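You operate a simulated robot arm through the tools that you are given. There is no shell and no other tool. Be economical: measure what you need, move in short steps, check, and stop when the job is done.

Carry out the task below with a simulated two-armed robot. There is one attempt and no reset: what you move stays moved.

## Task
Wind the strap back to 30 cm, tear it off and free it from the clip.
Fine: brake knob to FREE, wind by the reel's grip, knob to HOLD and leave it there; leave the clip switch at FREE.

The check looks at the end state, three seconds after you hand in, the way a careful person would. Anything else that was tipped, shoved, dropped, spilled or broken makes it a failure.

## Robot
Two 7-joint arms with fingered hands on one trunk, on a base that drives. Base frame: it is fixed to the floor where the robot stands at the start and does not move with it; the origin is under the middle of the robot, x ahead of it, y to its left, z up; the surface under the hand at the start is at about z = 0.86. Units: m, degrees, N and s.
The left shoulder is at the start at [0.02, 0.123, 1.212], the right one opposite. With the tool pointing down near the work surface each hand reaches from about 0.1 to 0.48 m from the robot's upright axis, wherever it stands, measured 20 degrees to its own side. Places, roughly: brake knob [0.6, 0, 0.9]. Payload 2.4 kg a hand.
The tool frame of a hand sits at the grasp point between the pads (the TCP): z along the fingers, y along the line on which they close. The tips reach 0.017 m beyond it. Largest opening 0.088 m; the body of the gripper starts 0.047 m behind the TCP. The gripper is a hand of 3 fingers: y runs from the thumb to the fingers, the wrist lies at [0, 0, -0.165] in the tool frame, and closing takes about 1.5 s.
Orientation is that of the tool frame in the base frame, as [roll, pitch, yaw] about the fixed x, y, z axes, in that order (R = Rz(yaw) Ry(pitch) Rx(roll)). With the fingers straight down and closing along the base's y, the tool's x points along the base's -x, its y along +y and its z along -z.

## Interface
- The arms move only by the tool nudge_tool. It takes "left_deltas", "right_deltas" or both (then of equal length, played together; a hand with none holds still); each is a list that holds one entry, the list of rows, each a list of 6 numbers: the shift along the base's x, y, z in m, then the turn, a rotation vector about the base's x, y, z in degrees. In form: [[[x, y, z, wx, wy, wz], ...]]. A call has 1 to 8 rows; each row shifts and turns the commanded pose from where the row before left it. "left_grip" and "right_grip" are, for a hand that has rows, the finger opening in m, from 0 to 0.088, set as the call begins (left out, the last holds). Rows are played at 5 a second. More than 0.05 m and 8.6 degrees between two rows, or a gripper value outside its range, and nothing of the call is played. Where a pose cannot be reached the arm comes as near as it can. A force on the tool above 40 N (or 10 N above the force at the start of the call, whichever is more), or a blocked arm, ends the call early, and 0.2 s more pass. The fingers move at their own pace (about 0.045 m/s each) and stop on an object; they squeeze with about 33 N. The grip force told is the motor's: it shows also when the fingers shut on nothing. Time passes only in rows, and 0.2 s behind the last, so rows that do not move let the fingers close. It gives the time, the measured TCP pose, the force on the tool (base axes), the opening and the grip force at its end, in the units of the frame above (readings bear some noise), with the torque about the TCP (base axes, N m) and any sound that the robot's microphone picked up, and new pictures: "show" is both (left out), scene, wrist or none (wrist: the cameras of the hands that moved).
- Cameras (640 x 400 px; columns grow to the right, rows downward): "scene" is now at [0.0455, -0.0049, 1.6584]; the picture's right is [-0.01, -1.00, 0.00], its down [-0.82, 0.01, -0.57] and it looks along [0.57, -0.01, -0.82] (base axes); focal length 286 px, centre (320, 200). "left" rides on the left gripper at [-0.052, 0.004, -0.066] in its tool frame; the picture's right is [-0.08, -1.00, 0.00], its down [0.78, -0.07, -0.62] and it looks along [0.62, -0.05, 0.78] (tool axes); focal length 243 px, centre (320, 200). "right" rides on the right gripper at [0.052, 0.004, -0.066] in its tool frame; the picture's right is [-0.08, 1.00, 0.00], its down [-0.78, -0.07, -0.62] and it looks along [-0.62, -0.05, 0.78] (tool axes); focal length 243 px, centre (320, 200). There is no depth. A picture from a camera that has moved, and an enlarged one, comes with that camera's place and axes in the base frame and with its lens. The place of the scene camera against the robot may be out by one fixed shift of up to 0.012 m in any direction.
- lift_body(by): slides the trunk up (or, below 0, down) by that many m; the arms and the scene camera ride with it, the base frame stays. It gives what a move gives, with no picture.
- drive_base(legs): drives the robot by 1 to 6 legs, each [ahead, left, turn to the left] in m, m and degrees, along the robot's own axes; the way and the turn of a leg run together, so that a leg with both is an arc; at most 1.5 m and 180 degrees a leg. The arms and the cameras ride along, it lands a little off, and it stops where it bumps. It gives what a move gives, and a new picture of the scene camera.
- move_fingers(finger1, finger2, thumb_bend, hand): sets how far each is bent, from 0 (flat) to 1 (curled in); at 0.3 the hand is open as for a grip, at 0.7 the pads meet at the TCP. One left out holds its place. A second passes; each finger stops where it meets its share of the squeeze, and holds until it gets a number again. A gripper value or a shape takes the hand back. It gives what a move gives, with no picture; readings hold the bend of each and the force on the fingers (four entries, about 0 where the hand has none), thumb and palm.
- preshape(shape, hand): the hand has 3 fingers and takes this shape, open, in about a second: jaw (thumb against the fingers, like two jaws); tri (thumb and two fingers); tip (a fingertip pinch); poke (one finger out to press); point (the index stretched); flat (the hand flat); cup (the hand cupped); fist (a fist). The gripper value then closes the fingers along that shape, each until it touches; the sizes above hold for jaw. It gives what a move gives, with no picture.
- head_to(pan, tilt): turns the head with the scene camera to pan (to the left, within 120 degrees either way) and tilt (down, from -29 to 69), counted from straight ahead of the robot. It gives what a move gives, and a new picture of the scene camera.
- enlarge(camera, box): a new picture of the part [left, top, right, bottom] of that camera's present view, enlarged. The clock stands still meanwhile.
- hand_in(): hands the job in; it is judged then, once.

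Work in short steps. Places have to be worked out from the pictures, the camera data and where the tool is seen: move nearer, look again, correct. Check each grasp and each placing, and mend what went wrong. You have 120 turns and 260 pictures in all, those below and enlarged ones among them. Open the grippers and draw the arms clear of the work before you hand the job in, unless the task says otherwise; then end with one line.

The tools are called by a JSON object that holds its "fn" and its "kwargs". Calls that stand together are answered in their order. nudge_tool: Moves the arms, as the interface text tells. Its arguments: {"type":"object","properties":{"left_deltas":{"type":"array","items":{"type":"array","items":{"type":"array","items":{"type":"number"}}}},"left_grip":{"type":"number"},"right_deltas":{"type":"array","items":{"type":"array","items":{"type":"array","items":{"type":"number"}}}},"right_grip":{"type":"number"},"show":{"type":"string","enum":["both","scene","wrist","none"]}},"required":[]} The other tools are called the same way: lift_body (by) slides the trunk up or down; preshape (shape, hand) gives the hand a shape; move_fingers (finger1, finger2, thumb_bend, hand) moves the fingers one by one; drive_base (legs) drives the base; head_to (pan, tilt) turns the head that bears the scene camera; enlarge (camera, box) takes an enlarged picture of a part of a camera's view; hand_in () hands the job in.

At the start:

```text
time: 0.0
left_position: [0.3607, 0.085, 1.2231]
left_orientation: [-180.0, 0.0, 180.0]
left_contact_force: [0.9, 0.3, -0.1]
left_moment: [-0.03, -0.03, 0.0]
left_opening: 0.088
left_grip_force: 0.1
left_shape: jaw
left_bend: [0.3, 0.3, 0.3]
left_finger forces: [0.0, 0.0, 0.0, 0.0, 0.0, 0.0]
right_position: [0.3684, -0.0574, 1.1573]
right_orientation: [180.0, 0.0, 179.9]
right_contact_force: [-0.6, 0.5, -0.1]
right_moment: [0.01, 0.02, -0.01]
right_opening: 0.0878
right_grip_force: 0.1
right_shape: jaw
right_bend: [0.3, 0.3, 0.3]
right_finger forces: [0.0, 0.0, 0.1, 0.0, 0.1, 0.0]
trunk travel left (down, up): [-0.425, 0.405]
robot x, y, heading: [-0.0024, 0.0013, 0.2]
head pan, tilt: [-0.8, 55.5]
```

scene: 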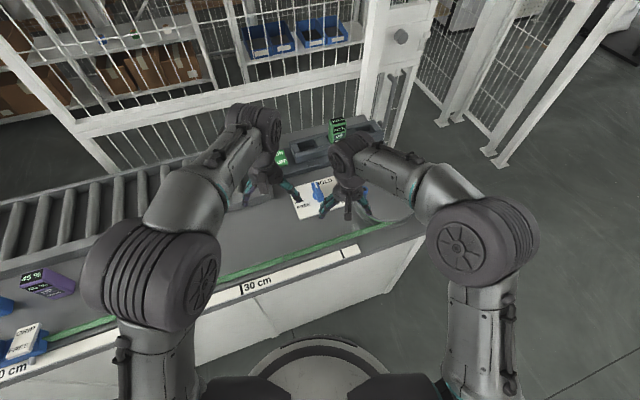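
right: 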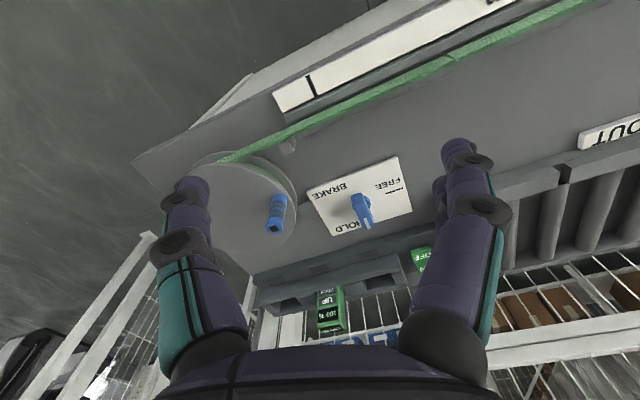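
left: 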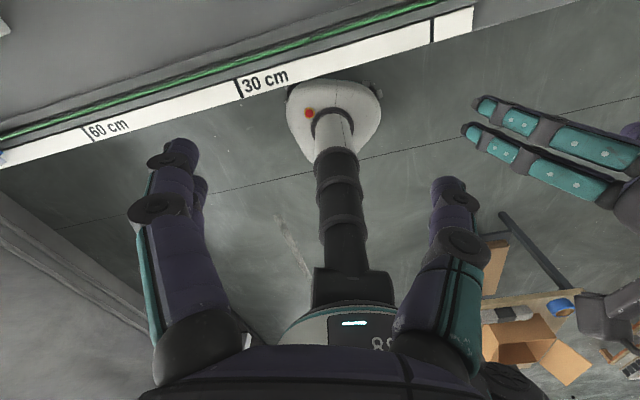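

I start by looking closely at the reel/knob area and at the left side with the clip.

{"fn": "enlarge", "kwargs": {"camera": "right", "box": [130, 80, 450, 280]}}

{"fn": "head_to", "kwargs": {"pan": 55, "tilt": 50}}

```text
2.00 times, centred on (290, 180) of right
camera zoom: at [0.3149, -0.0541, 1.2232], right [0.08, 1.0, 0.0], down [0.78, -0.07, 0.62], along [0.62, -0.05, -0.78], focal length 485 px, centre (380, 240)
```

zoom: 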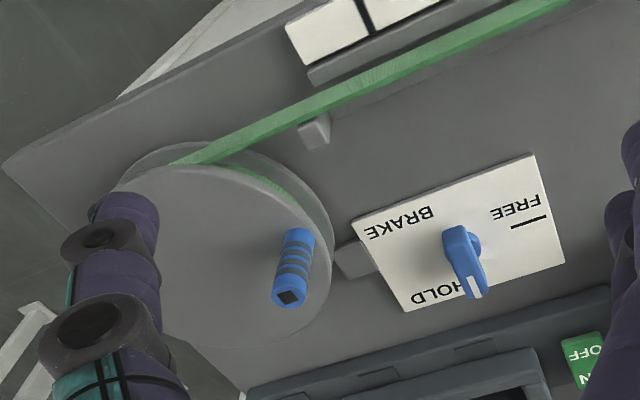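

```text
time: 1.2
left_position: [0.3584, 0.0849, 1.2231]
left_orientation: [179.9, -0.1, 179.9]
left_contact_force: [-0.6, 0.1, 0.5]
left_moment: [0.0, -0.01, 0.03]
left_opening: 0.088
left_grip_force: 0.1
left_shape: jaw
left_bend: [0.3, 0.3, 0.3]
left_finger forces: [0.0, 0.1, 0.0, 0.1, 0.1, 0.0]
right_position: [0.3676, -0.0589, 1.1579]
right_orientation: [180.0, -0.1, 180.0]
right_contact_force: [-0.1, 0.0, -0.1]
right_moment: [-0.02, 0.01, 0.03]
right_opening: 0.0882
right_grip_force: 0.0
right_shape: jaw
right_bend: [0.3, 0.3, 0.3]
right_finger forces: [0.1, 0.1, 0.1, 0.0, 0.0, 0.0]
trunk travel left (down, up): [-0.425, 0.405]
robot x, y, heading: [0.0022, -0.0015, -0.0]
head pan, tilt: [55.0, 50.0]
camera scene: at [0.0182, 0.0591, 1.6656], right [0.82, -0.57, 0.0], down [-0.44, -0.63, -0.64], along [0.37, 0.53, -0.77], focal length 286 px, centre (320, 200)
```

scene: 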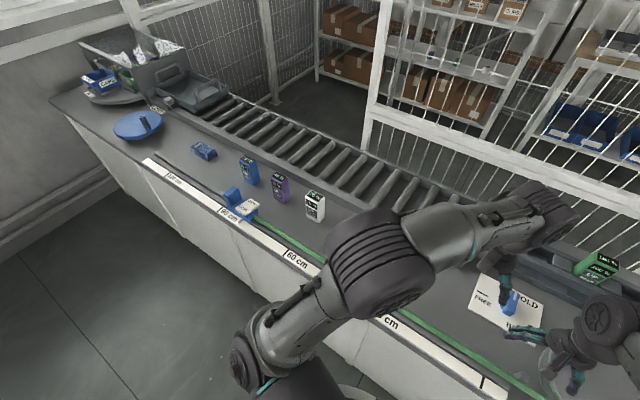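

The clip with its switch sits near the 90 cm mark. I look closer there.

{"fn": "enlarge", "kwargs": {"camera": "scene", "box": [140, 140, 340, 265]}}

{"fn": "enlarge", "kwargs": {"camera": "scene", "box": [440, 240, 640, 365]}}

{"fn": "enlarge", "kwargs": {"camera": "scene", "box": [60, 20, 260, 145]}}

```text
3.20 times, centred on (240, 202) of scene
camera zoom: at [0.0182, 0.0591, 1.6656], right [0.82, -0.57, 0.0], down [-0.44, -0.63, -0.64], along [0.37, 0.53, -0.77], focal length 917 px, centre (576, 192)
```

zoom: 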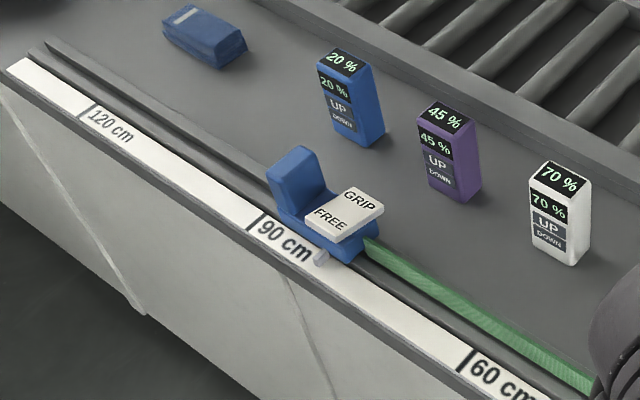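

```text
3.20 times, centred on (540, 302) of scene
camera zoom: at [0.0182, 0.0591, 1.6656], right [0.82, -0.57, 0.0], down [-0.44, -0.63, -0.64], along [0.37, 0.53, -0.77], focal length 917 px, centre (-384, -128)
```

zoom: 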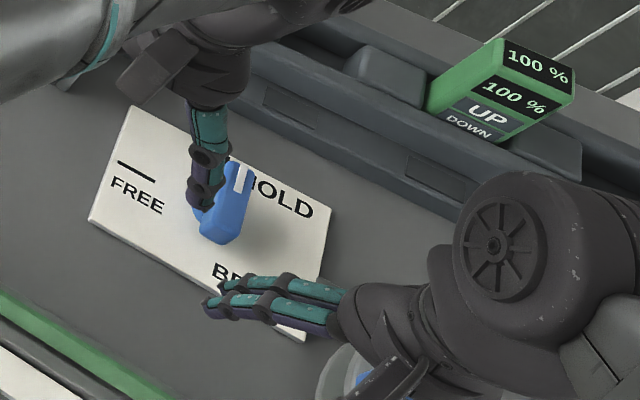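

```text
3.20 times, centred on (160, 82) of scene
camera zoom: at [0.0182, 0.0591, 1.6656], right [0.82, -0.57, 0.0], down [-0.44, -0.63, -0.64], along [0.37, 0.53, -0.77], focal length 917 px, centre (832, 576)
```

zoom: 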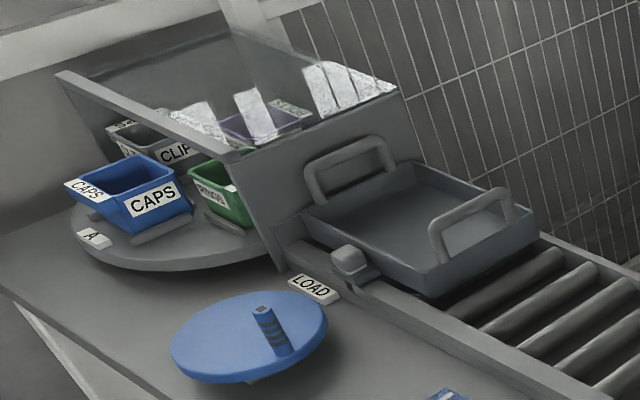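

The bench appears turned about 20° to the robot: its front edge runs from roughly [0.42,-0.13] to [0.09,0.77]. I turn to face it and shift right toward the reel.

{"fn": "drive_base", "kwargs": {"legs": [[0, 0, 20], [0, -0.27, 0]]}}

{"fn": "head_to", "kwargs": {"pan": 0, "tilt": 60}}

```text
time: 4.3
left_position: [0.4024, -0.0555, 1.223]
left_orientation: [-179.9, 0.0, -160.0]
left_contact_force: [-0.6, -0.3, 0.0]
left_moment: [0.03, 0.0, 0.01]
left_opening: 0.0879
left_grip_force: 0.0
left_shape: jaw
left_bend: [0.3, 0.3, 0.3]
left_finger forces: [0.0, 0.0, 0.1, 0.0, 0.0, 0.1]
right_position: [0.4602, -0.1864, 1.1583]
right_orientation: [180.0, -0.1, -160.0]
right_contact_force: [0.0, -0.6, -0.3]
right_moment: [-0.01, -0.01, 0.01]
right_opening: 0.088
right_grip_force: 0.0
right_shape: jaw
right_bend: [0.3, 0.3, 0.3]
right_finger forces: [0.1, 0.0, 0.1, 0.1, 0.0, 0.1]
trunk travel left (down, up): [-0.425, 0.405]
robot x, y, heading: [0.0927, -0.2577, 19.8]
head pan, tilt: [55.0, 50.0]
camera scene: at [0.0899, -0.1952, 1.6656], right [0.97, -0.26, 0.0], down [-0.2, -0.74, -0.64], along [0.17, 0.62, -0.77], focal length 286 px, centre (320, 200)
```

scene: 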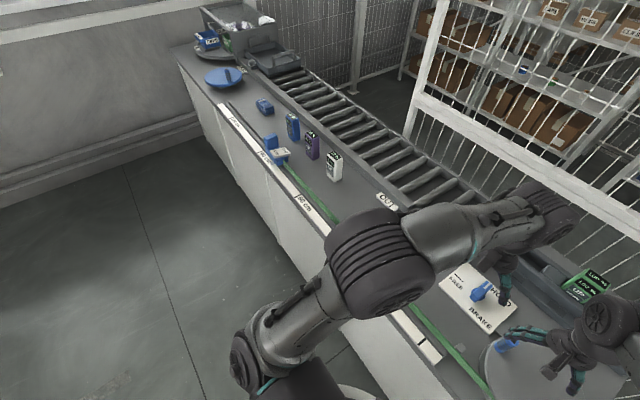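

```text
time: 5.5
left_position: [0.4021, -0.055, 1.2223]
left_orientation: [180.0, 0.0, -160.0]
left_contact_force: [-0.2, 0.0, 0.1]
left_moment: [0.01, 0.01, -0.02]
left_opening: 0.0878
left_grip_force: 0.1
left_shape: jaw
left_bend: [0.3, 0.3, 0.3]
left_finger forces: [0.0, 0.0, 0.0, 0.1, 0.0, 0.1]
right_position: [0.46, -0.186, 1.1576]
right_orientation: [-180.0, 0.0, -159.9]
right_contact_force: [0.4, -0.2, 0.1]
right_moment: [-0.02, -0.03, -0.02]
right_opening: 0.088
right_grip_force: 0.1
right_shape: jaw
right_bend: [0.3, 0.3, 0.3]
right_finger forces: [0.0, 0.1, 0.0, 0.0, 0.0, 0.0]
trunk travel left (down, up): [-0.425, 0.405]
robot x, y, heading: [0.0948, -0.2579, 19.7]
head pan, tilt: [0.0, 60.0]
camera scene: at [0.1321, -0.2455, 1.653], right [0.34, -0.94, 0.0], down [-0.81, -0.3, -0.5], along [0.47, 0.17, -0.87], focal length 286 px, centre (320, 200)
```

scene: 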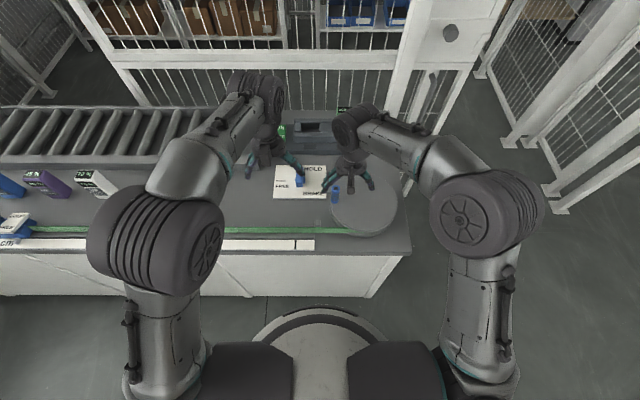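

Now square to the bench. The reel is about 0.45 m ahead and 0.13 m right; the knob is about 0.54 m ahead. There is roughly 6 cm of room, so I close in by 3.5 cm.

{"fn": "drive_base", "kwargs": {"legs": [[0.035, 0, 0.2]]}}

{"fn": "enlarge", "kwargs": {"camera": "right", "box": [100, 60, 540, 335]}}

```text
time: 6.4
left_position: [0.4368, -0.0409, 1.2234]
left_orientation: [179.9, -0.1, -159.7]
left_contact_force: [-0.8, 0.1, 0.6]
left_moment: [0.03, 0.01, -0.03]
left_opening: 0.0876
left_grip_force: 0.0
left_shape: jaw
left_bend: [0.3, 0.3, 0.3]
left_finger forces: [0.0, 0.0, 0.0, 0.0, 0.0, 0.0]
right_position: [0.4949, -0.172, 1.1569]
right_orientation: [-180.0, -0.1, -159.8]
right_contact_force: [-0.5, 0.5, -0.2]
right_moment: [0.0, 0.02, 0.02]
right_opening: 0.0878
right_grip_force: 0.0
right_shape: jaw
right_bend: [0.3, 0.3, 0.3]
right_finger forces: [0.0, 0.1, 0.1, 0.0, 0.0, 0.1]
trunk travel left (down, up): [-0.425, 0.405]
robot x, y, heading: [0.1279, -0.2455, 20.2]
head pan, tilt: [0.0, 60.0]
camera scene: at [0.1677, -0.2324, 1.6529], right [0.35, -0.94, 0.0], down [-0.81, -0.3, -0.5], along [0.47, 0.17, -0.87], focal length 286 px, centre (320, 200)
```

scene: 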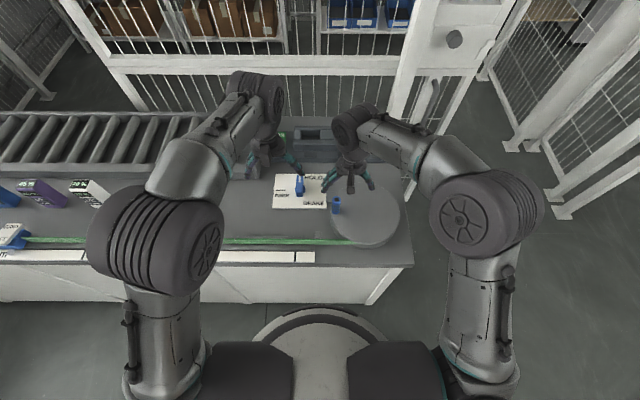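

```text
1.45 times, centred on (320, 198) of right
camera zoom: at [0.4432, -0.1868, 1.2226], right [-0.26, 0.96, 0.0], down [0.76, 0.21, 0.62], along [0.6, 0.16, -0.79], focal length 353 px, centre (320, 204)
```

zoom: 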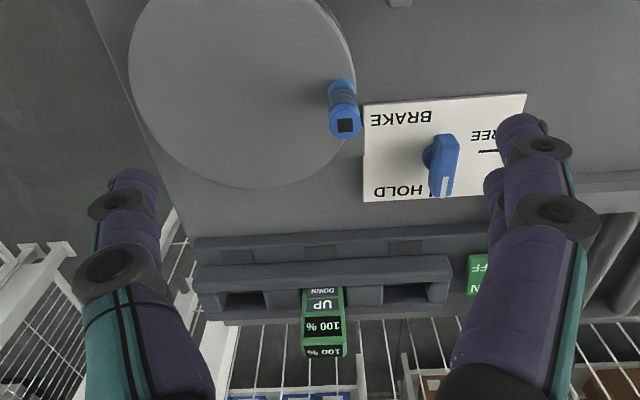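

The peg shows near the rim of the disc. I take a scene enlargement of the reel and knob for triangulating.

{"fn": "enlarge", "kwargs": {"camera": "scene", "box": [240, 150, 440, 275]}}

{"fn": "nudge_tool", "kwargs": {"right_deltas": [[[-0.04, -0.05, 0.03, 0, 0, 0], [-0.04, -0.02, 0.03, 0, 0, 0], [-0.04, 0.01, 0.03, 0, 0, 0], [0, 0, 0, 0, 0, 0]]], "left_deltas": [[[-0.03, 0.02, 0, 0, 0, 0], [-0.03, 0.04, 0, 0, 0, 0], [-0.03, 0.04, 0, 0, 0, 0], [0, 0, 0, 0, 0, 0]]], "show": "both"}}

```text
3.20 times, centred on (340, 212) of scene
camera zoom: at [0.1677, -0.2324, 1.6529], right [0.35, -0.94, 0.0], down [-0.81, -0.3, -0.5], along [0.47, 0.17, -0.87], focal length 917 px, centre (256, 160)
```

zoom: 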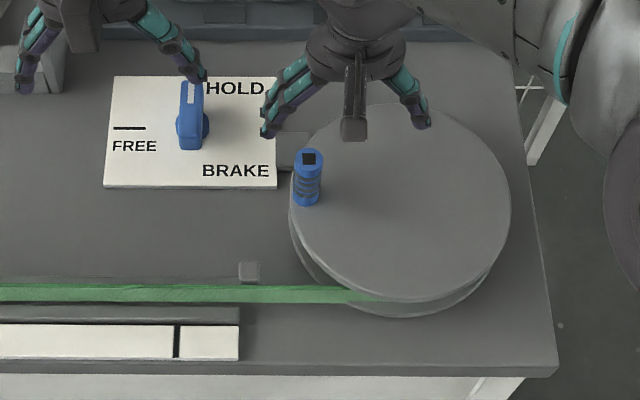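

```text
refused: row 1 steps farther than a row can; nothing moved
```

Peg ≈ [0.55,-0.142] (z about 0.905–0.98), reel centre ≈ [0.577,-0.223], knob ≈ [0.595,-0.008]. I draw the right hand back and up out of the way and bring the left over toward the knob.

{"fn": "nudge_tool", "kwargs": {"right_deltas": [[[-0.03, -0.03, 0.02, 0, 0, 0], [-0.03, -0.03, 0.02, 0, 0, 0], [-0.03, -0.01, 0.02, 0, 0, 0], [-0.03, 0, 0.02, 0, 0, 0], [0, 0, 0, 0, 0, 0]]], "left_deltas": [[[0.03, 0.005, -0.02, 0, 0, 0], [0.03, 0.005, -0.02, 0, 0, 0], [0.03, 0.005, -0.02, 0, 0, 0], [0.025, 0.005, -0.02, 0, 0, 0], [0, 0, 0, 0, 0, 0]]], "show": "both"}}

```text
time: 7.6
left_position: [0.5307, -0.0293, 1.1411]
left_orientation: [-179.9, 0.0, -159.8]
left_contact_force: [0.5, 0.9, 0.4]
left_moment: [0.01, 0.0, 0.01]
left_opening: 0.0876
left_grip_force: 0.0
left_shape: jaw
left_bend: [0.3, 0.3, 0.3]
left_finger forces: [0.1, 0.1, 0.1, 0.0, 0.1, 0.1]
left hand out of reach, approached as far as the arm can: row 4
right_position: [0.373, -0.2416, 1.2383]
right_orientation: [-180.0, 0.0, -159.8]
right_contact_force: [0.3, -0.2, 1.3]
right_moment: [0.0, 0.0, 0.0]
right_opening: 0.0879
right_grip_force: 0.1
right_shape: jaw
right_bend: [0.3, 0.3, 0.3]
right_finger forces: [0.0, 0.1, 0.1, 0.1, 0.0, 0.0]
trunk travel left (down, up): [-0.425, 0.405]
robot x, y, heading: [0.1292, -0.2469, 20.2]
head pan, tilt: [0.0, 60.0]
camera scene: at [0.1653, -0.2328, 1.653], right [0.35, -0.94, 0.0], down [-0.81, -0.3, -0.5], along [0.47, 0.17, -0.87], focal length 286 px, centre (320, 200)
camera right: at [0.3216, -0.2566, 1.3038], right [-0.26, 0.96, 0.0], down [0.76, 0.21, 0.62], along [0.6, 0.16, -0.78], focal length 243 px, centre (320, 200)
camera left: at [0.5766, -0.0068, 1.2092], right [0.42, -0.91, 0.0], down [-0.71, -0.33, 0.62], along [-0.56, -0.26, -0.78], focal length 243 px, centre (320, 200)
```

scene: 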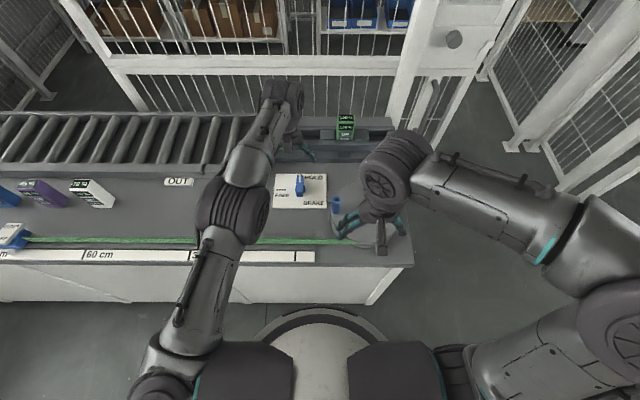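
right: 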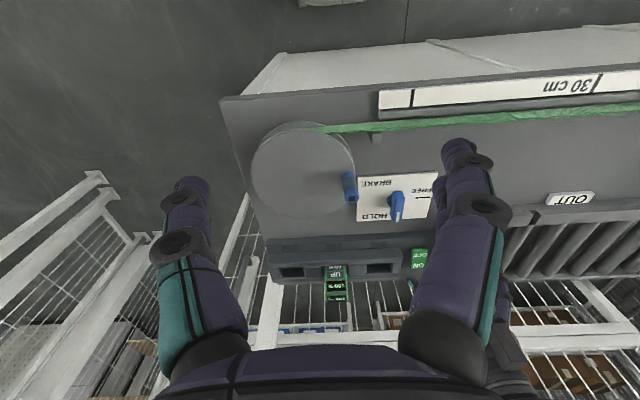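
left: 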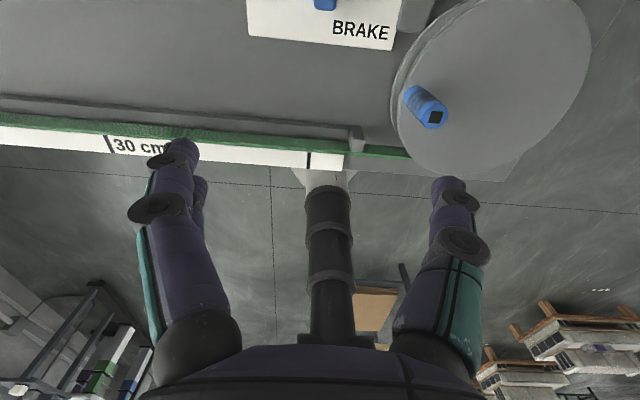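

The left arm ran out of reach pointing straight down, so I lower the trunk 0.1 m and tilt the hand forward. I also set a one-finger poke shape to push the lever.

{"fn": "lift_body", "kwargs": {"by": -0.1}}

{"fn": "preshape", "kwargs": {"hand": "left", "shape": "poke"}}

{"fn": "nudge_tool", "kwargs": {"left_deltas": [[[0, 0, 0.01, 2.6, -7.0, 0], [0, 0, 0.01, 2.6, -7.0, 0], [0, 0, 0.01, 2.6, -7.0, 0], [0, 0, 0.01, 2.6, -7.0, 0], [0, 0, 0, 0, 0, 0]]], "show": "both"}}

```text
time: 8.9
left_position: [0.5292, -0.0298, 1.041]
left_orientation: [-179.9, 0.0, -159.8]
left_contact_force: [0.5, 0.8, 0.2]
left_moment: [-0.02, 0.04, -0.01]
left_opening: 0.0878
left_grip_force: 0.0
left_shape: jaw
left_bend: [0.3, 0.3, 0.3]
left_finger forces: [0.1, 0.0, 0.0, 0.0, 0.0, 0.0]
right_position: [0.3731, -0.2417, 1.1382]
right_orientation: [180.0, 0.0, -159.7]
right_contact_force: [-0.1, -0.2, 0.3]
right_moment: [-0.02, -0.01, 0.02]
right_opening: 0.0876
right_grip_force: 0.1
right_shape: jaw
right_bend: [0.3, 0.3, 0.3]
right_finger forces: [0.0, 0.1, 0.1, 0.0, 0.0, 0.0]
trunk travel left (down, up): [-0.325, 0.505]
robot x, y, heading: [0.1231, -0.2489, 20.1]
head pan, tilt: [0.0, 60.0]
```

```text
time: 9.8
left_position: [0.5306, -0.0286, 1.0422]
left_orientation: [-179.9, 0.0, -159.7]
left_contact_force: [0.9, 0.1, 0.4]
left_moment: [0.0, 0.01, 0.0]
left_opening: 0.0
left_grip_force: 0.1
left_shape: poke
left_bend: [1.0, 1.0, 0.45]
left_finger forces: [0.1, 0.0, 0.0, 0.0, 0.1, 0.1]
right_position: [0.3724, -0.2417, 1.1383]
right_orientation: [-180.0, 0.0, -159.8]
right_contact_force: [0.3, 0.5, 0.1]
right_moment: [0.0, -0.02, 0.0]
right_opening: 0.0876
right_grip_force: 0.1
right_shape: jaw
right_bend: [0.3, 0.3, 0.3]
right_finger forces: [0.1, 0.0, 0.0, 0.0, 0.0, 0.1]
trunk travel left (down, up): [-0.325, 0.505]
robot x, y, heading: [0.1234, -0.2445, 20.2]
head pan, tilt: [0.0, 60.0]
```

```text
time: 11.0
left_position: [0.5286, -0.0299, 1.0817]
left_orientation: [179.9, 30.0, -159.8]
left_contact_force: [-0.7, -0.1, -0.6]
left_moment: [0.01, -0.01, 0.02]
left_opening: 0.0
left_grip_force: 0.1
left_shape: poke
left_bend: [1.0, 1.0, 0.45]
left_finger forces: [0.2, 0.1, 0.0, 0.0, 0.1, 0.1]
right_position: [0.3732, -0.2427, 1.1381]
right_orientation: [-179.9, 0.0, -159.7]
right_contact_force: [-0.1, 0.2, -0.3]
right_moment: [-0.03, 0.02, 0.0]
right_opening: 0.088
right_grip_force: 0.0
right_shape: jaw
right_bend: [0.3, 0.3, 0.3]
right_finger forces: [0.1, 0.1, 0.1, 0.0, 0.1, 0.1]
trunk travel left (down, up): [-0.325, 0.505]
robot x, y, heading: [0.1277, -0.2431, 20.1]
head pan, tilt: [0.0, 60.0]
camera scene: at [0.165, -0.2334, 1.553], right [0.35, -0.94, 0.0], down [-0.81, -0.3, -0.5], along [0.47, 0.17, -0.87], focal length 286 px, centre (320, 200)
camera left: at [0.5388, -0.0206, 1.1669], right [0.41, -0.91, 0.04], down [-0.9, -0.4, 0.15], along [-0.12, -0.1, -0.99], focal length 243 px, centre (320, 200)
```

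scene: 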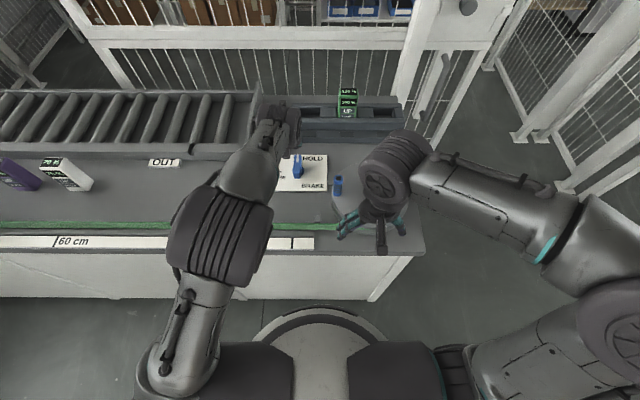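
left: 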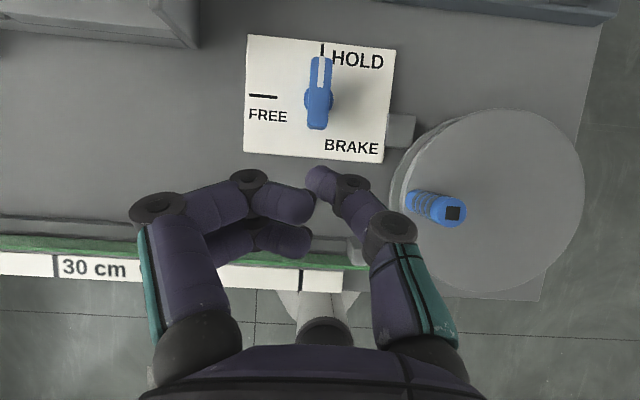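

The overhead view puts the knob axis at about [0.604,-0.002], with a bar lever reaching ±3 cm. I set the thumb straight (fingers curled) as the pusher and place it left of the lever's near end, hovering first.

{"fn": "move_fingers", "kwargs": {"hand": "left", "finger1": 1.0, "finger2": 1.0, "thumb_bend": 0.3}}

{"fn": "nudge_tool", "kwargs": {"left_deltas": [[[0.005, 0.04, -0.025, 0, 0, 0], [0.01, 0.04, -0.025, 0, 0, 0], [0.005, 0.004, -0.04, 0, 0, 0], [0, 0, -0.03, 0, 0, 0], [0, 0, 0, 0, 0, 0]]], "show": "both"}}

```text
time: 12.0
left_position: [0.5305, -0.0304, 1.0814]
left_orientation: [-179.9, 29.9, -159.8]
left_contact_force: [0.1, -0.1, -0.6]
left_moment: [-0.01, -0.01, 0.0]
left_opening: 0.0335
left_grip_force: 0.0
left_shape: fingers
left_bend: [1.0, 1.0, 0.3]
left_finger forces: [0.1, 0.0, 0.0, 0.0, 0.0, 0.0]
right_position: [0.3728, -0.2424, 1.1387]
right_orientation: [180.0, 0.1, -159.7]
right_contact_force: [0.2, 0.0, 0.2]
right_moment: [-0.02, 0.0, -0.03]
right_opening: 0.0879
right_grip_force: 0.1
right_shape: jaw
right_bend: [0.3, 0.3, 0.3]
right_finger forces: [0.1, 0.0, 0.0, 0.0, 0.0, 0.0]
trunk travel left (down, up): [-0.325, 0.505]
robot x, y, heading: [0.1248, -0.2468, 20.3]
head pan, tilt: [0.0, 60.0]
```

```text
time: 13.2
left_position: [0.5499, 0.0515, 0.9601]
left_orientation: [179.9, 29.8, -159.8]
left_contact_force: [0.1, -0.2, 0.4]
left_moment: [-0.03, 0.0, 0.01]
left_opening: 0.0337
left_grip_force: 0.0
left_shape: fingers
left_bend: [1.0, 1.0, 0.3]
left_finger forces: [0.0, 0.0, 0.0, 0.0, 0.0, 0.0]
right_position: [0.3727, -0.243, 1.1385]
right_orientation: [-180.0, -0.1, -159.7]
right_contact_force: [-0.9, -0.2, 0.3]
right_moment: [0.03, 0.01, -0.02]
right_opening: 0.0879
right_grip_force: 0.0
right_shape: jaw
right_bend: [0.3, 0.3, 0.3]
right_finger forces: [0.1, 0.0, 0.1, 0.0, 0.0, 0.1]
trunk travel left (down, up): [-0.325, 0.505]
robot x, y, heading: [0.1282, -0.25, 20.6]
head pan, tilt: [0.0, 60.0]
camera scene: at [0.1649, -0.2335, 1.553], right [0.35, -0.94, 0.0], down [-0.81, -0.3, -0.5], along [0.47, 0.17, -0.87], focal length 286 px, centre (320, 200)
camera left: at [0.5592, 0.0605, 1.0457], right [0.41, -0.91, 0.04], down [-0.9, -0.4, 0.15], along [-0.12, -0.1, -0.99], focal length 243 px, centre (320, 200)
```

scene: 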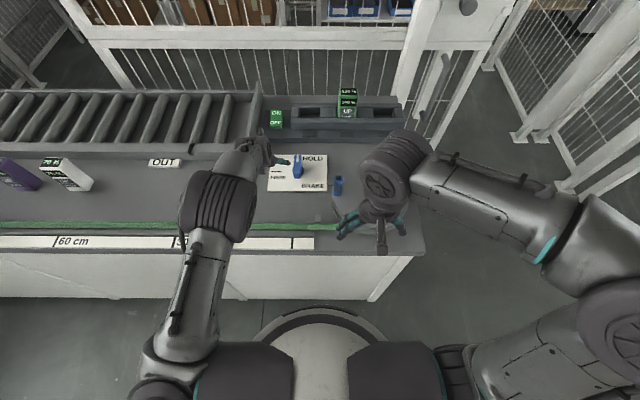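
left: 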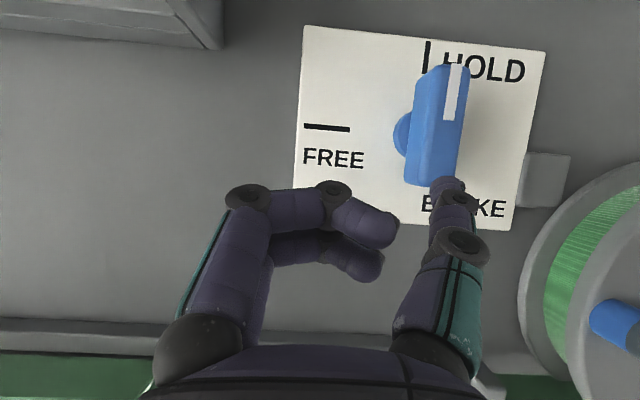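

The thumb tip is at about [0.574,0.004], just in line with the lever's near end. I shift it left by 1.5 cm and lower it beside the lever.

{"fn": "nudge_tool", "kwargs": {"left_deltas": [[[-0.002, 0.016, 0, 0, 0, 0], [0, 0, -0.03, 0, 0, 0], [0, 0, -0.025, 0, 0, 0], [0, 0, 0, 0, 0, 0]]], "show": "wrist"}}

{"fn": "enlarge", "kwargs": {"camera": "scene", "box": [220, 110, 380, 210]}}

```text
time: 14.2
left_position: [0.5485, 0.0708, 0.9076]
left_orientation: [179.9, 29.9, -159.9]
left_contact_force: [-1.1, 0.1, 0.2]
left_moment: [-0.01, 0.01, 0.02]
left_opening: 0.0335
left_grip_force: 0.1
left_shape: fingers
left_bend: [1.0, 1.0, 0.3]
left_finger forces: [0.0, 0.0, 0.0, 0.1, 0.1, 0.1]
right_position: [0.3735, -0.2418, 1.1386]
right_orientation: [179.9, 0.0, -159.8]
right_contact_force: [0.1, 0.2, 0.2]
right_moment: [-0.01, 0.02, 0.01]
right_opening: 0.0879
right_grip_force: 0.1
right_shape: jaw
right_bend: [0.3, 0.3, 0.3]
right_finger forces: [0.0, 0.0, 0.1, 0.1, 0.0, 0.1]
trunk travel left (down, up): [-0.325, 0.505]
robot x, y, heading: [0.128, -0.2501, 20.4]
head pan, tilt: [0.0, 60.0]
camera left: at [0.5572, 0.0787, 0.9921], right [0.41, -0.91, 0.04], down [-0.9, -0.4, 0.15], along [-0.12, -0.1, -0.99], focal length 243 px, centre (320, 200)
```

left: 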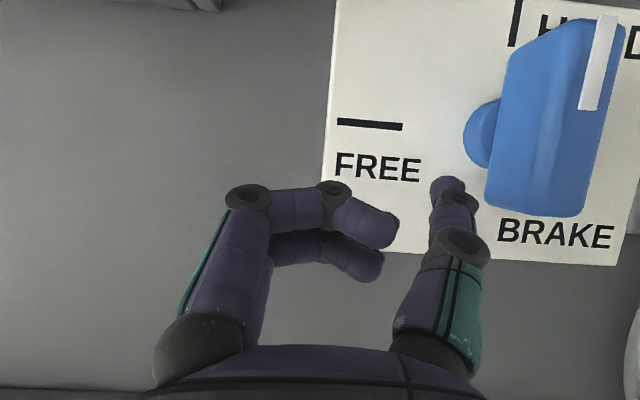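

```text
4.00 times, centred on (300, 160) of scene
camera zoom: at [0.1649, -0.2335, 1.553], right [0.35, -0.94, 0.0], down [-0.81, -0.3, -0.5], along [0.47, 0.17, -0.87], focal length 1146 px, centre (400, 360)
```

zoom: 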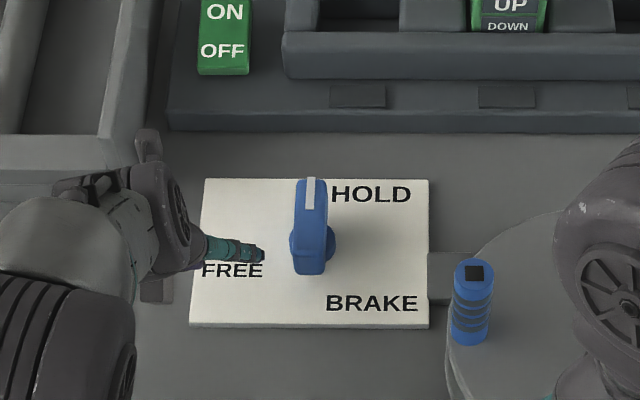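

The thumb is beside the lever at the right height. I sweep it rightward along an arc against the near end and check.

{"fn": "nudge_tool", "kwargs": {"left_deltas": [[[0.0013, -0.0123, -0.006, 0, 0, 0], [0.0013, -0.0123, 0, 0, 0, 0], [0.0022, -0.012, 0, 0, 0, 0], [0.0069, -0.0103, 0, 0, 0, 0], [0, 0, 0, 0, 0, 0]]], "show": "wrist"}}

{"fn": "enlarge", "kwargs": {"camera": "scene", "box": [220, 110, 380, 210]}}

```text
time: 15.4
left_position: [0.5582, 0.0225, 0.9005]
left_orientation: [179.9, 29.9, -159.8]
left_contact_force: [-0.9, 0.5, -0.3]
left_moment: [0.01, 0.04, -0.06]
left_opening: 0.0326
left_grip_force: 0.5
left_shape: fingers
left_bend: [1.0, 1.0, 0.31]
left_finger forces: [0.1, 0.1, 0.0, 0.1, 0.8, 0.0]
right_position: [0.3745, -0.243, 1.1386]
right_orientation: [179.9, 0.0, -159.8]
right_contact_force: [-0.2, 0.3, -0.4]
right_moment: [0.0, 0.0, 0.04]
right_opening: 0.088
right_grip_force: 0.1
right_shape: jaw
right_bend: [0.3, 0.3, 0.3]
right_finger forces: [0.0, 0.0, 0.0, 0.0, 0.1, 0.0]
trunk travel left (down, up): [-0.325, 0.505]
robot x, y, heading: [0.1235, -0.2471, 20.1]
head pan, tilt: [0.0, 60.0]
camera left: at [0.5684, 0.0315, 0.9853], right [0.41, -0.91, 0.04], down [-0.9, -0.4, 0.15], along [-0.12, -0.1, -0.99], focal length 243 px, centre (320, 200)
```

left: 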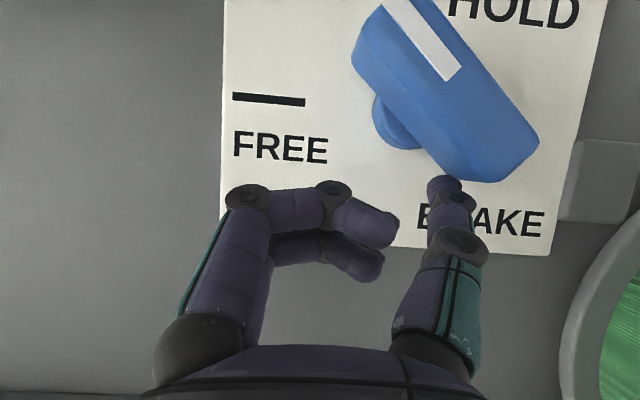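

```text
4.00 times, centred on (300, 160) of scene
camera zoom: at [0.1649, -0.2333, 1.553], right [0.35, -0.94, 0.0], down [-0.81, -0.3, -0.5], along [0.47, 0.17, -0.87], focal length 1146 px, centre (400, 360)
```

zoom: 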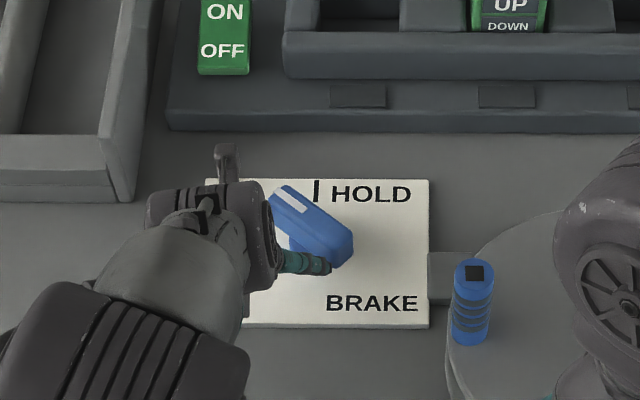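

The lever follows and is about halfway. I continue the arc.

{"fn": "nudge_tool", "kwargs": {"left_deltas": [[[0.0059, -0.0042, 0, 0, 0, 0], [0.007, -0.0017, 0, 0, 0, 0], [0.0045, -0.0005, 0, 0, 0, 0], [0, 0, 0, 0, 0, 0]]], "show": "wrist"}}

```text
time: 16.4
left_position: [0.5763, 0.0173, 0.901]
left_orientation: [179.9, 29.9, -159.8]
left_contact_force: [0.3, -0.1, -0.4]
left_moment: [-0.02, 0.03, 0.01]
left_opening: 0.0335
left_grip_force: 0.1
left_shape: fingers
left_bend: [1.0, 1.0, 0.3]
left_finger forces: [0.0, 0.0, 0.1, 0.0, 0.1, 0.1]
right_position: [0.373, -0.2426, 1.138]
right_orientation: [-180.0, -0.1, -159.9]
right_contact_force: [-0.9, -0.1, 0.4]
right_moment: [0.01, -0.02, 0.04]
right_opening: 0.0881
right_grip_force: 0.0
right_shape: jaw
right_bend: [0.3, 0.3, 0.3]
right_finger forces: [0.0, 0.1, 0.0, 0.0, 0.0, 0.0]
trunk travel left (down, up): [-0.325, 0.505]
robot x, y, heading: [0.1249, -0.2448, 20.0]
head pan, tilt: [0.0, 60.0]
camera left: at [0.5858, 0.0262, 0.9857], right [0.41, -0.91, 0.04], down [-0.9, -0.4, 0.15], along [-0.12, -0.1, -0.99], focal length 243 px, centre (320, 200)
```

left: 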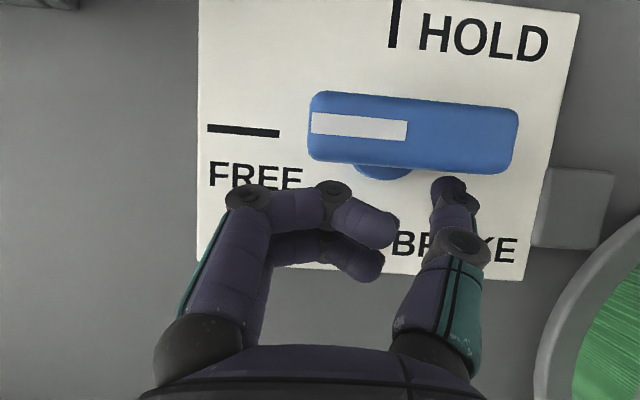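

The pointer has reached the FREE line and snapped in parallel to the tick. I raise the left hand clear and send the right hand, tilted forward, toward the reel's peg.

{"fn": "nudge_tool", "kwargs": {"left_deltas": [[[-0.015, 0.005, 0.01, 0, 0, 0], [0, 0, 0.045, 0, 0, 0], [0, 0, 0.045, 0, 0, 0], [-0.03, 0.03, 0.02, 0, 0, 0], [-0.03, 0.04, 0, 0, 0, 0]]], "right_deltas": [[[0, 0, 0.0, 2.6, -7.0, 0], [0.02, 0.01, 0.0, 2.6, -7.0, 0], [0.03, 0.03, 0.0, 2.6, -7.0, 0], [0.03, 0.03, 0, 0, 0, 0], [0.03, 0.02, 0, 0, 0, 0]]], "show": "both"}}

```text
time: 17.6
left_position: [0.4991, 0.092, 1.0236]
left_orientation: [179.9, 29.8, -159.9]
left_contact_force: [0.0, 0.0, -0.3]
left_moment: [-0.04, 0.02, 0.01]
left_opening: 0.0336
left_grip_force: 0.1
left_shape: fingers
left_bend: [1.0, 1.0, 0.3]
left_finger forces: [0.1, 0.0, 0.0, 0.0, 0.0, 0.1]
right_position: [0.4849, -0.1523, 1.1388]
right_orientation: [-179.9, 22.4, -159.8]
right_contact_force: [-0.3, -0.2, 0.0]
right_moment: [0.03, -0.03, 0.04]
right_opening: 0.0881
right_grip_force: 0.1
right_shape: jaw
right_bend: [0.3, 0.3, 0.3]
right_finger forces: [0.0, 0.0, 0.0, 0.0, 0.1, 0.0]
trunk travel left (down, up): [-0.325, 0.505]
robot x, y, heading: [0.1288, -0.2429, 19.9]
head pan, tilt: [0.0, 60.0]
camera scene: at [0.165, -0.2323, 1.553], right [0.35, -0.94, 0.0], down [-0.81, -0.3, -0.5], along [0.47, 0.17, -0.87], focal length 286 px, centre (320, 200)
camera right: at [0.4126, -0.1737, 1.1797], right [-0.27, 0.96, 0.03], down [0.48, 0.11, 0.87], along [0.84, 0.25, -0.49], focal length 243 px, centre (320, 200)
camera left: at [0.5087, 0.1004, 1.1083], right [0.41, -0.91, 0.04], down [-0.9, -0.4, 0.15], along [-0.12, -0.1, -0.99], focal length 243 px, centre (320, 200)
```

scene: 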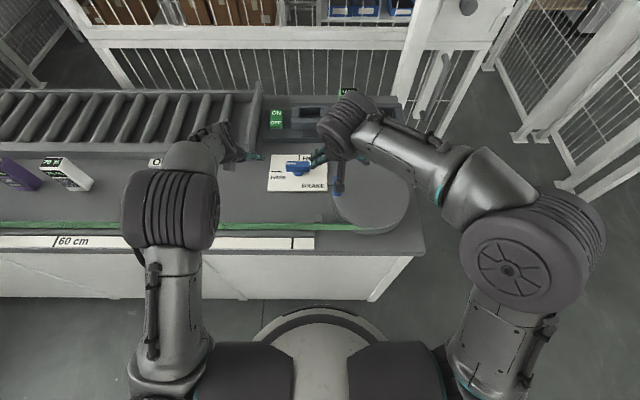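
right: 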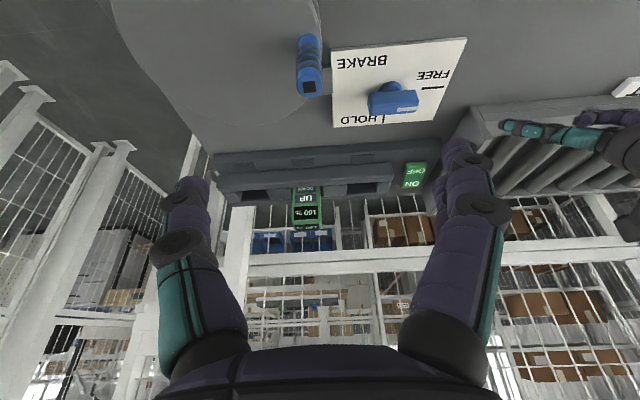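
left: 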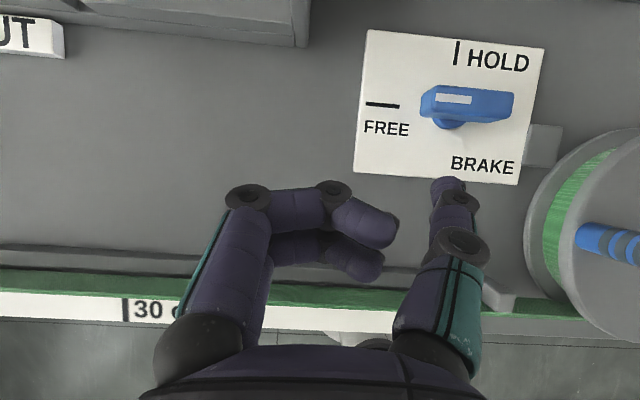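

Knob at FREE. The peg, triangulated, stands at about [0.552,-0.138] with its top near z 0.98. I bring the right hand above it with 30° tilt.

{"fn": "nudge_tool", "kwargs": {"right_deltas": [[[0.025, 0.005, -0.03, 2.6, -7.0, 0], [0.025, 0.005, -0.03, 0, 0, 0], [0.017, 0.004, -0.03, 0, 0, 0], [0, 0, 0, 0, 0, 0]]], "show": "both"}}

```text
time: 18.6
left_position: [0.4997, 0.0907, 1.0232]
left_orientation: [179.9, 30.0, -159.9]
left_contact_force: [0.5, -0.5, -0.1]
left_moment: [0.0, 0.04, -0.01]
left_opening: 0.0337
left_grip_force: 0.1
left_shape: fingers
left_bend: [1.0, 1.0, 0.3]
left_finger forces: [0.1, 0.0, 0.0, 0.0, 0.1, 0.0]
right_position: [0.5496, -0.1387, 1.0497]
right_orientation: [179.8, 29.9, -159.9]
right_contact_force: [-0.7, -0.8, -0.1]
right_moment: [0.0, -0.01, 0.01]
right_opening: 0.0878
right_grip_force: 0.0
right_shape: jaw
right_bend: [0.3, 0.3, 0.3]
right_finger forces: [0.0, 0.1, 0.1, 0.0, 0.1, 0.1]
trunk travel left (down, up): [-0.325, 0.505]
robot x, y, heading: [0.1274, -0.2478, 20.3]
head pan, tilt: [0.0, 60.0]
camera scene: at [0.1648, -0.2335, 1.553], right [0.35, -0.94, 0.0], down [-0.81, -0.3, -0.5], along [0.47, 0.17, -0.87], focal length 286 px, centre (320, 200)
camera right: at [0.4736, -0.1623, 1.0805], right [-0.28, 0.96, 0.04], down [0.37, 0.06, 0.93], along [0.89, 0.27, -0.37], focal length 243 px, centre (320, 200)
```

scene: 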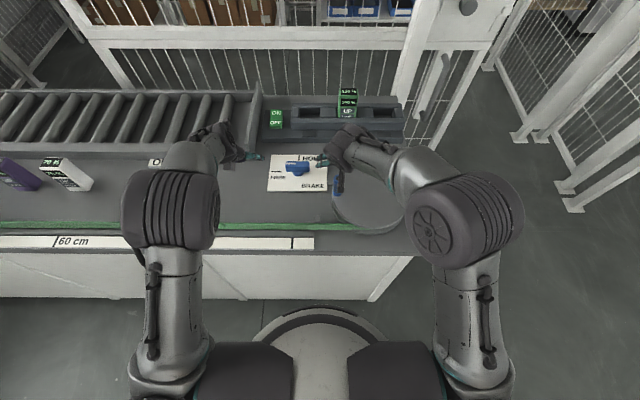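
right: 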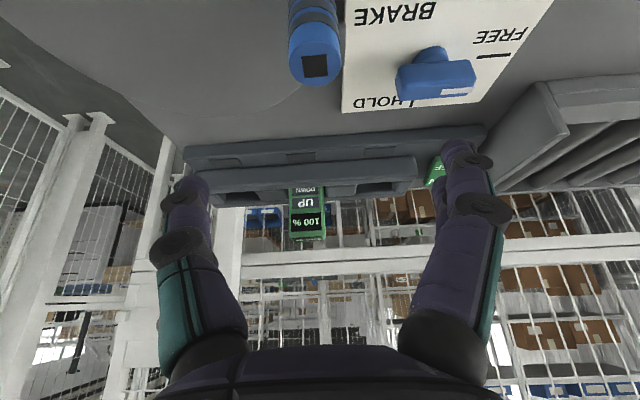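

The hand is centred over the peg (top at about [0.550,-0.138]). I lower it over the peg, open.

{"fn": "nudge_tool", "kwargs": {"right_deltas": [[[0, 0, -0.035, 0, 0, 0], [0, 0, -0.03, 0, 0, 0], [0, 0, -0.03, 0, 0, 0], [0, 0, 0, 0, 0, 0]]], "show": "both"}}

{"fn": "enlarge", "kwargs": {"camera": "scene", "box": [260, 120, 420, 220]}}

{"fn": "enlarge", "kwargs": {"camera": "left", "box": [440, 100, 640, 225]}}

```text
time: 19.6
left_position: [0.5001, 0.0918, 1.0235]
left_orientation: [179.9, 29.9, -159.8]
left_contact_force: [-0.1, -0.1, -0.2]
left_moment: [-0.01, 0.01, 0.0]
left_opening: 0.0337
left_grip_force: 0.0
left_shape: fingers
left_bend: [1.0, 1.0, 0.3]
left_finger forces: [0.0, 0.1, 0.1, 0.0, 0.1, 0.0]
right_position: [0.5502, -0.1386, 0.9549]
right_orientation: [179.9, 29.7, -159.7]
right_contact_force: [0.0, -0.2, -0.4]
right_moment: [0.02, -0.04, 0.0]
right_opening: 0.0877
right_grip_force: 0.0
right_shape: jaw
right_bend: [0.3, 0.3, 0.3]
right_finger forces: [0.0, 0.1, 0.1, 0.1, 0.0, 0.0]
trunk travel left (down, up): [-0.325, 0.505]
robot x, y, heading: [0.1244, -0.2478, 20.5]
head pan, tilt: [0.0, 60.0]
camera scene: at [0.1649, -0.2334, 1.553], right [0.35, -0.94, 0.0], down [-0.81, -0.3, -0.5], along [0.47, 0.17, -0.87], focal length 286 px, centre (320, 200)
camera right: at [0.4737, -0.1636, 0.9847], right [-0.28, 0.96, 0.04], down [0.37, 0.06, 0.93], along [0.89, 0.27, -0.37], focal length 243 px, centre (320, 200)
```

scene: 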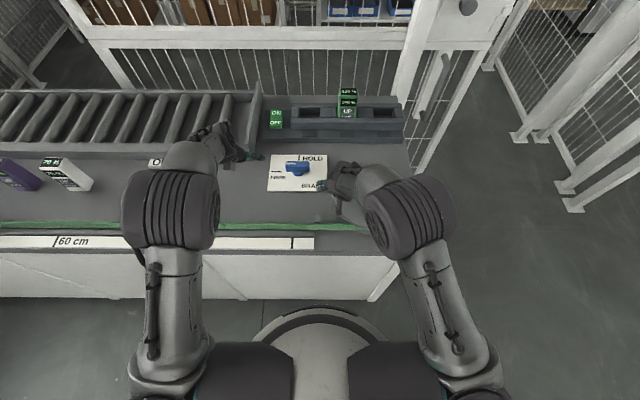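
right: 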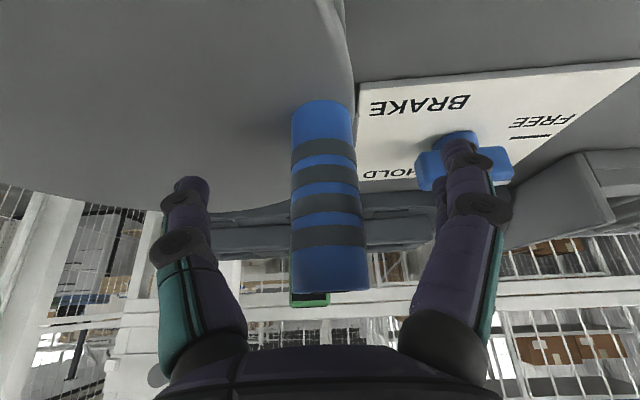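

```text
4.00 times, centred on (340, 170) of scene
camera zoom: at [0.1649, -0.2334, 1.553], right [0.35, -0.94, 0.0], down [-0.81, -0.3, -0.5], along [0.47, 0.17, -0.87], focal length 1146 px, centre (240, 320)
```

zoom: 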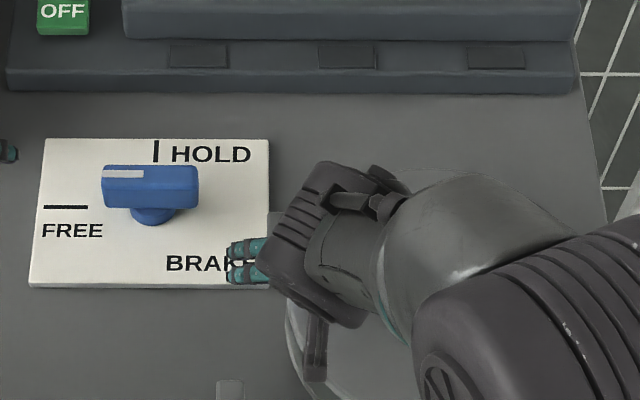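

```text
3.20 times, centred on (540, 162) of left
camera zoom: at [0.5089, 0.0997, 1.1086], right [0.41, -0.91, 0.04], down [-0.9, -0.4, 0.15], along [-0.12, -0.1, -0.99], focal length 776 px, centre (-384, 320)
```

zoom: 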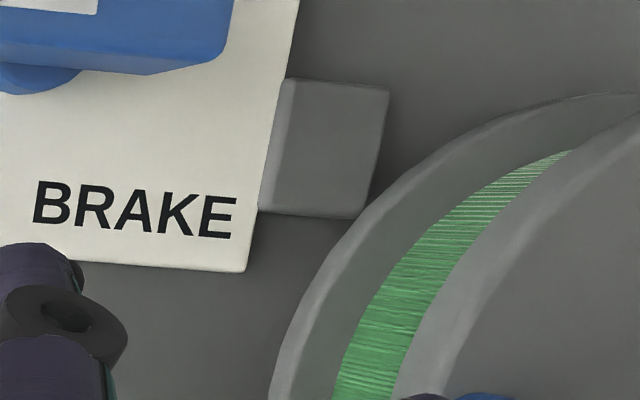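

The peg is centred between the pads. I close on it and check the grip before moving.

{"fn": "nudge_tool", "kwargs": {"right_deltas": [[[0, 0, 0, 0, 0, 0], [0, 0, 0, 0, 0, 0], [0, 0, 0, 0, 0, 0], [0, 0, 0, 0, 0, 0], [0, 0, 0, 0, 0, 0], [0, 0, 0, 0, 0, 0], [0, 0, 0, 0, 0, 0]]], "right_grip": 0.01, "show": "wrist"}}

```text
time: 21.2
left_position: [0.4995, 0.0921, 1.023]
left_orientation: [179.8, 29.9, -159.8]
left_contact_force: [-0.8, 0.3, 0.6]
left_moment: [0.0, 0.01, 0.04]
left_opening: 0.0337
left_grip_force: 0.0
left_shape: fingers
left_bend: [1.0, 1.0, 0.3]
left_finger forces: [0.0, 0.1, 0.0, 0.1, 0.0, 0.1]
right_position: [0.5514, -0.1404, 0.9547]
right_orientation: [180.0, 29.7, -159.9]
right_contact_force: [5.1, 3.2, -2.5]
right_moment: [0.02, 0.01, 0.07]
right_opening: 0.0138
right_grip_force: 33.4
right_shape: jaw
right_bend: [0.74, 0.72, 0.7]
right_finger forces: [17.3, 12.7, 0.0, 0.1, 28.5, 0.0]
trunk travel left (down, up): [-0.325, 0.505]
robot x, y, heading: [0.1259, -0.245, 20.4]
head pan, tilt: [0.0, 60.0]
camera right: at [0.4746, -0.1632, 0.9848], right [-0.28, 0.96, 0.04], down [0.37, 0.06, 0.93], along [0.89, 0.27, -0.37], focal length 243 px, centre (320, 200)
```

right: 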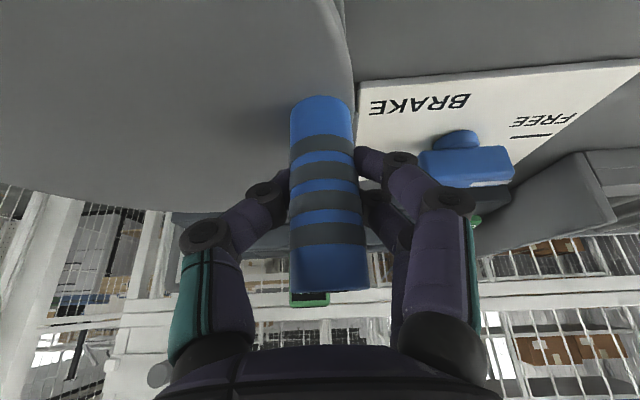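

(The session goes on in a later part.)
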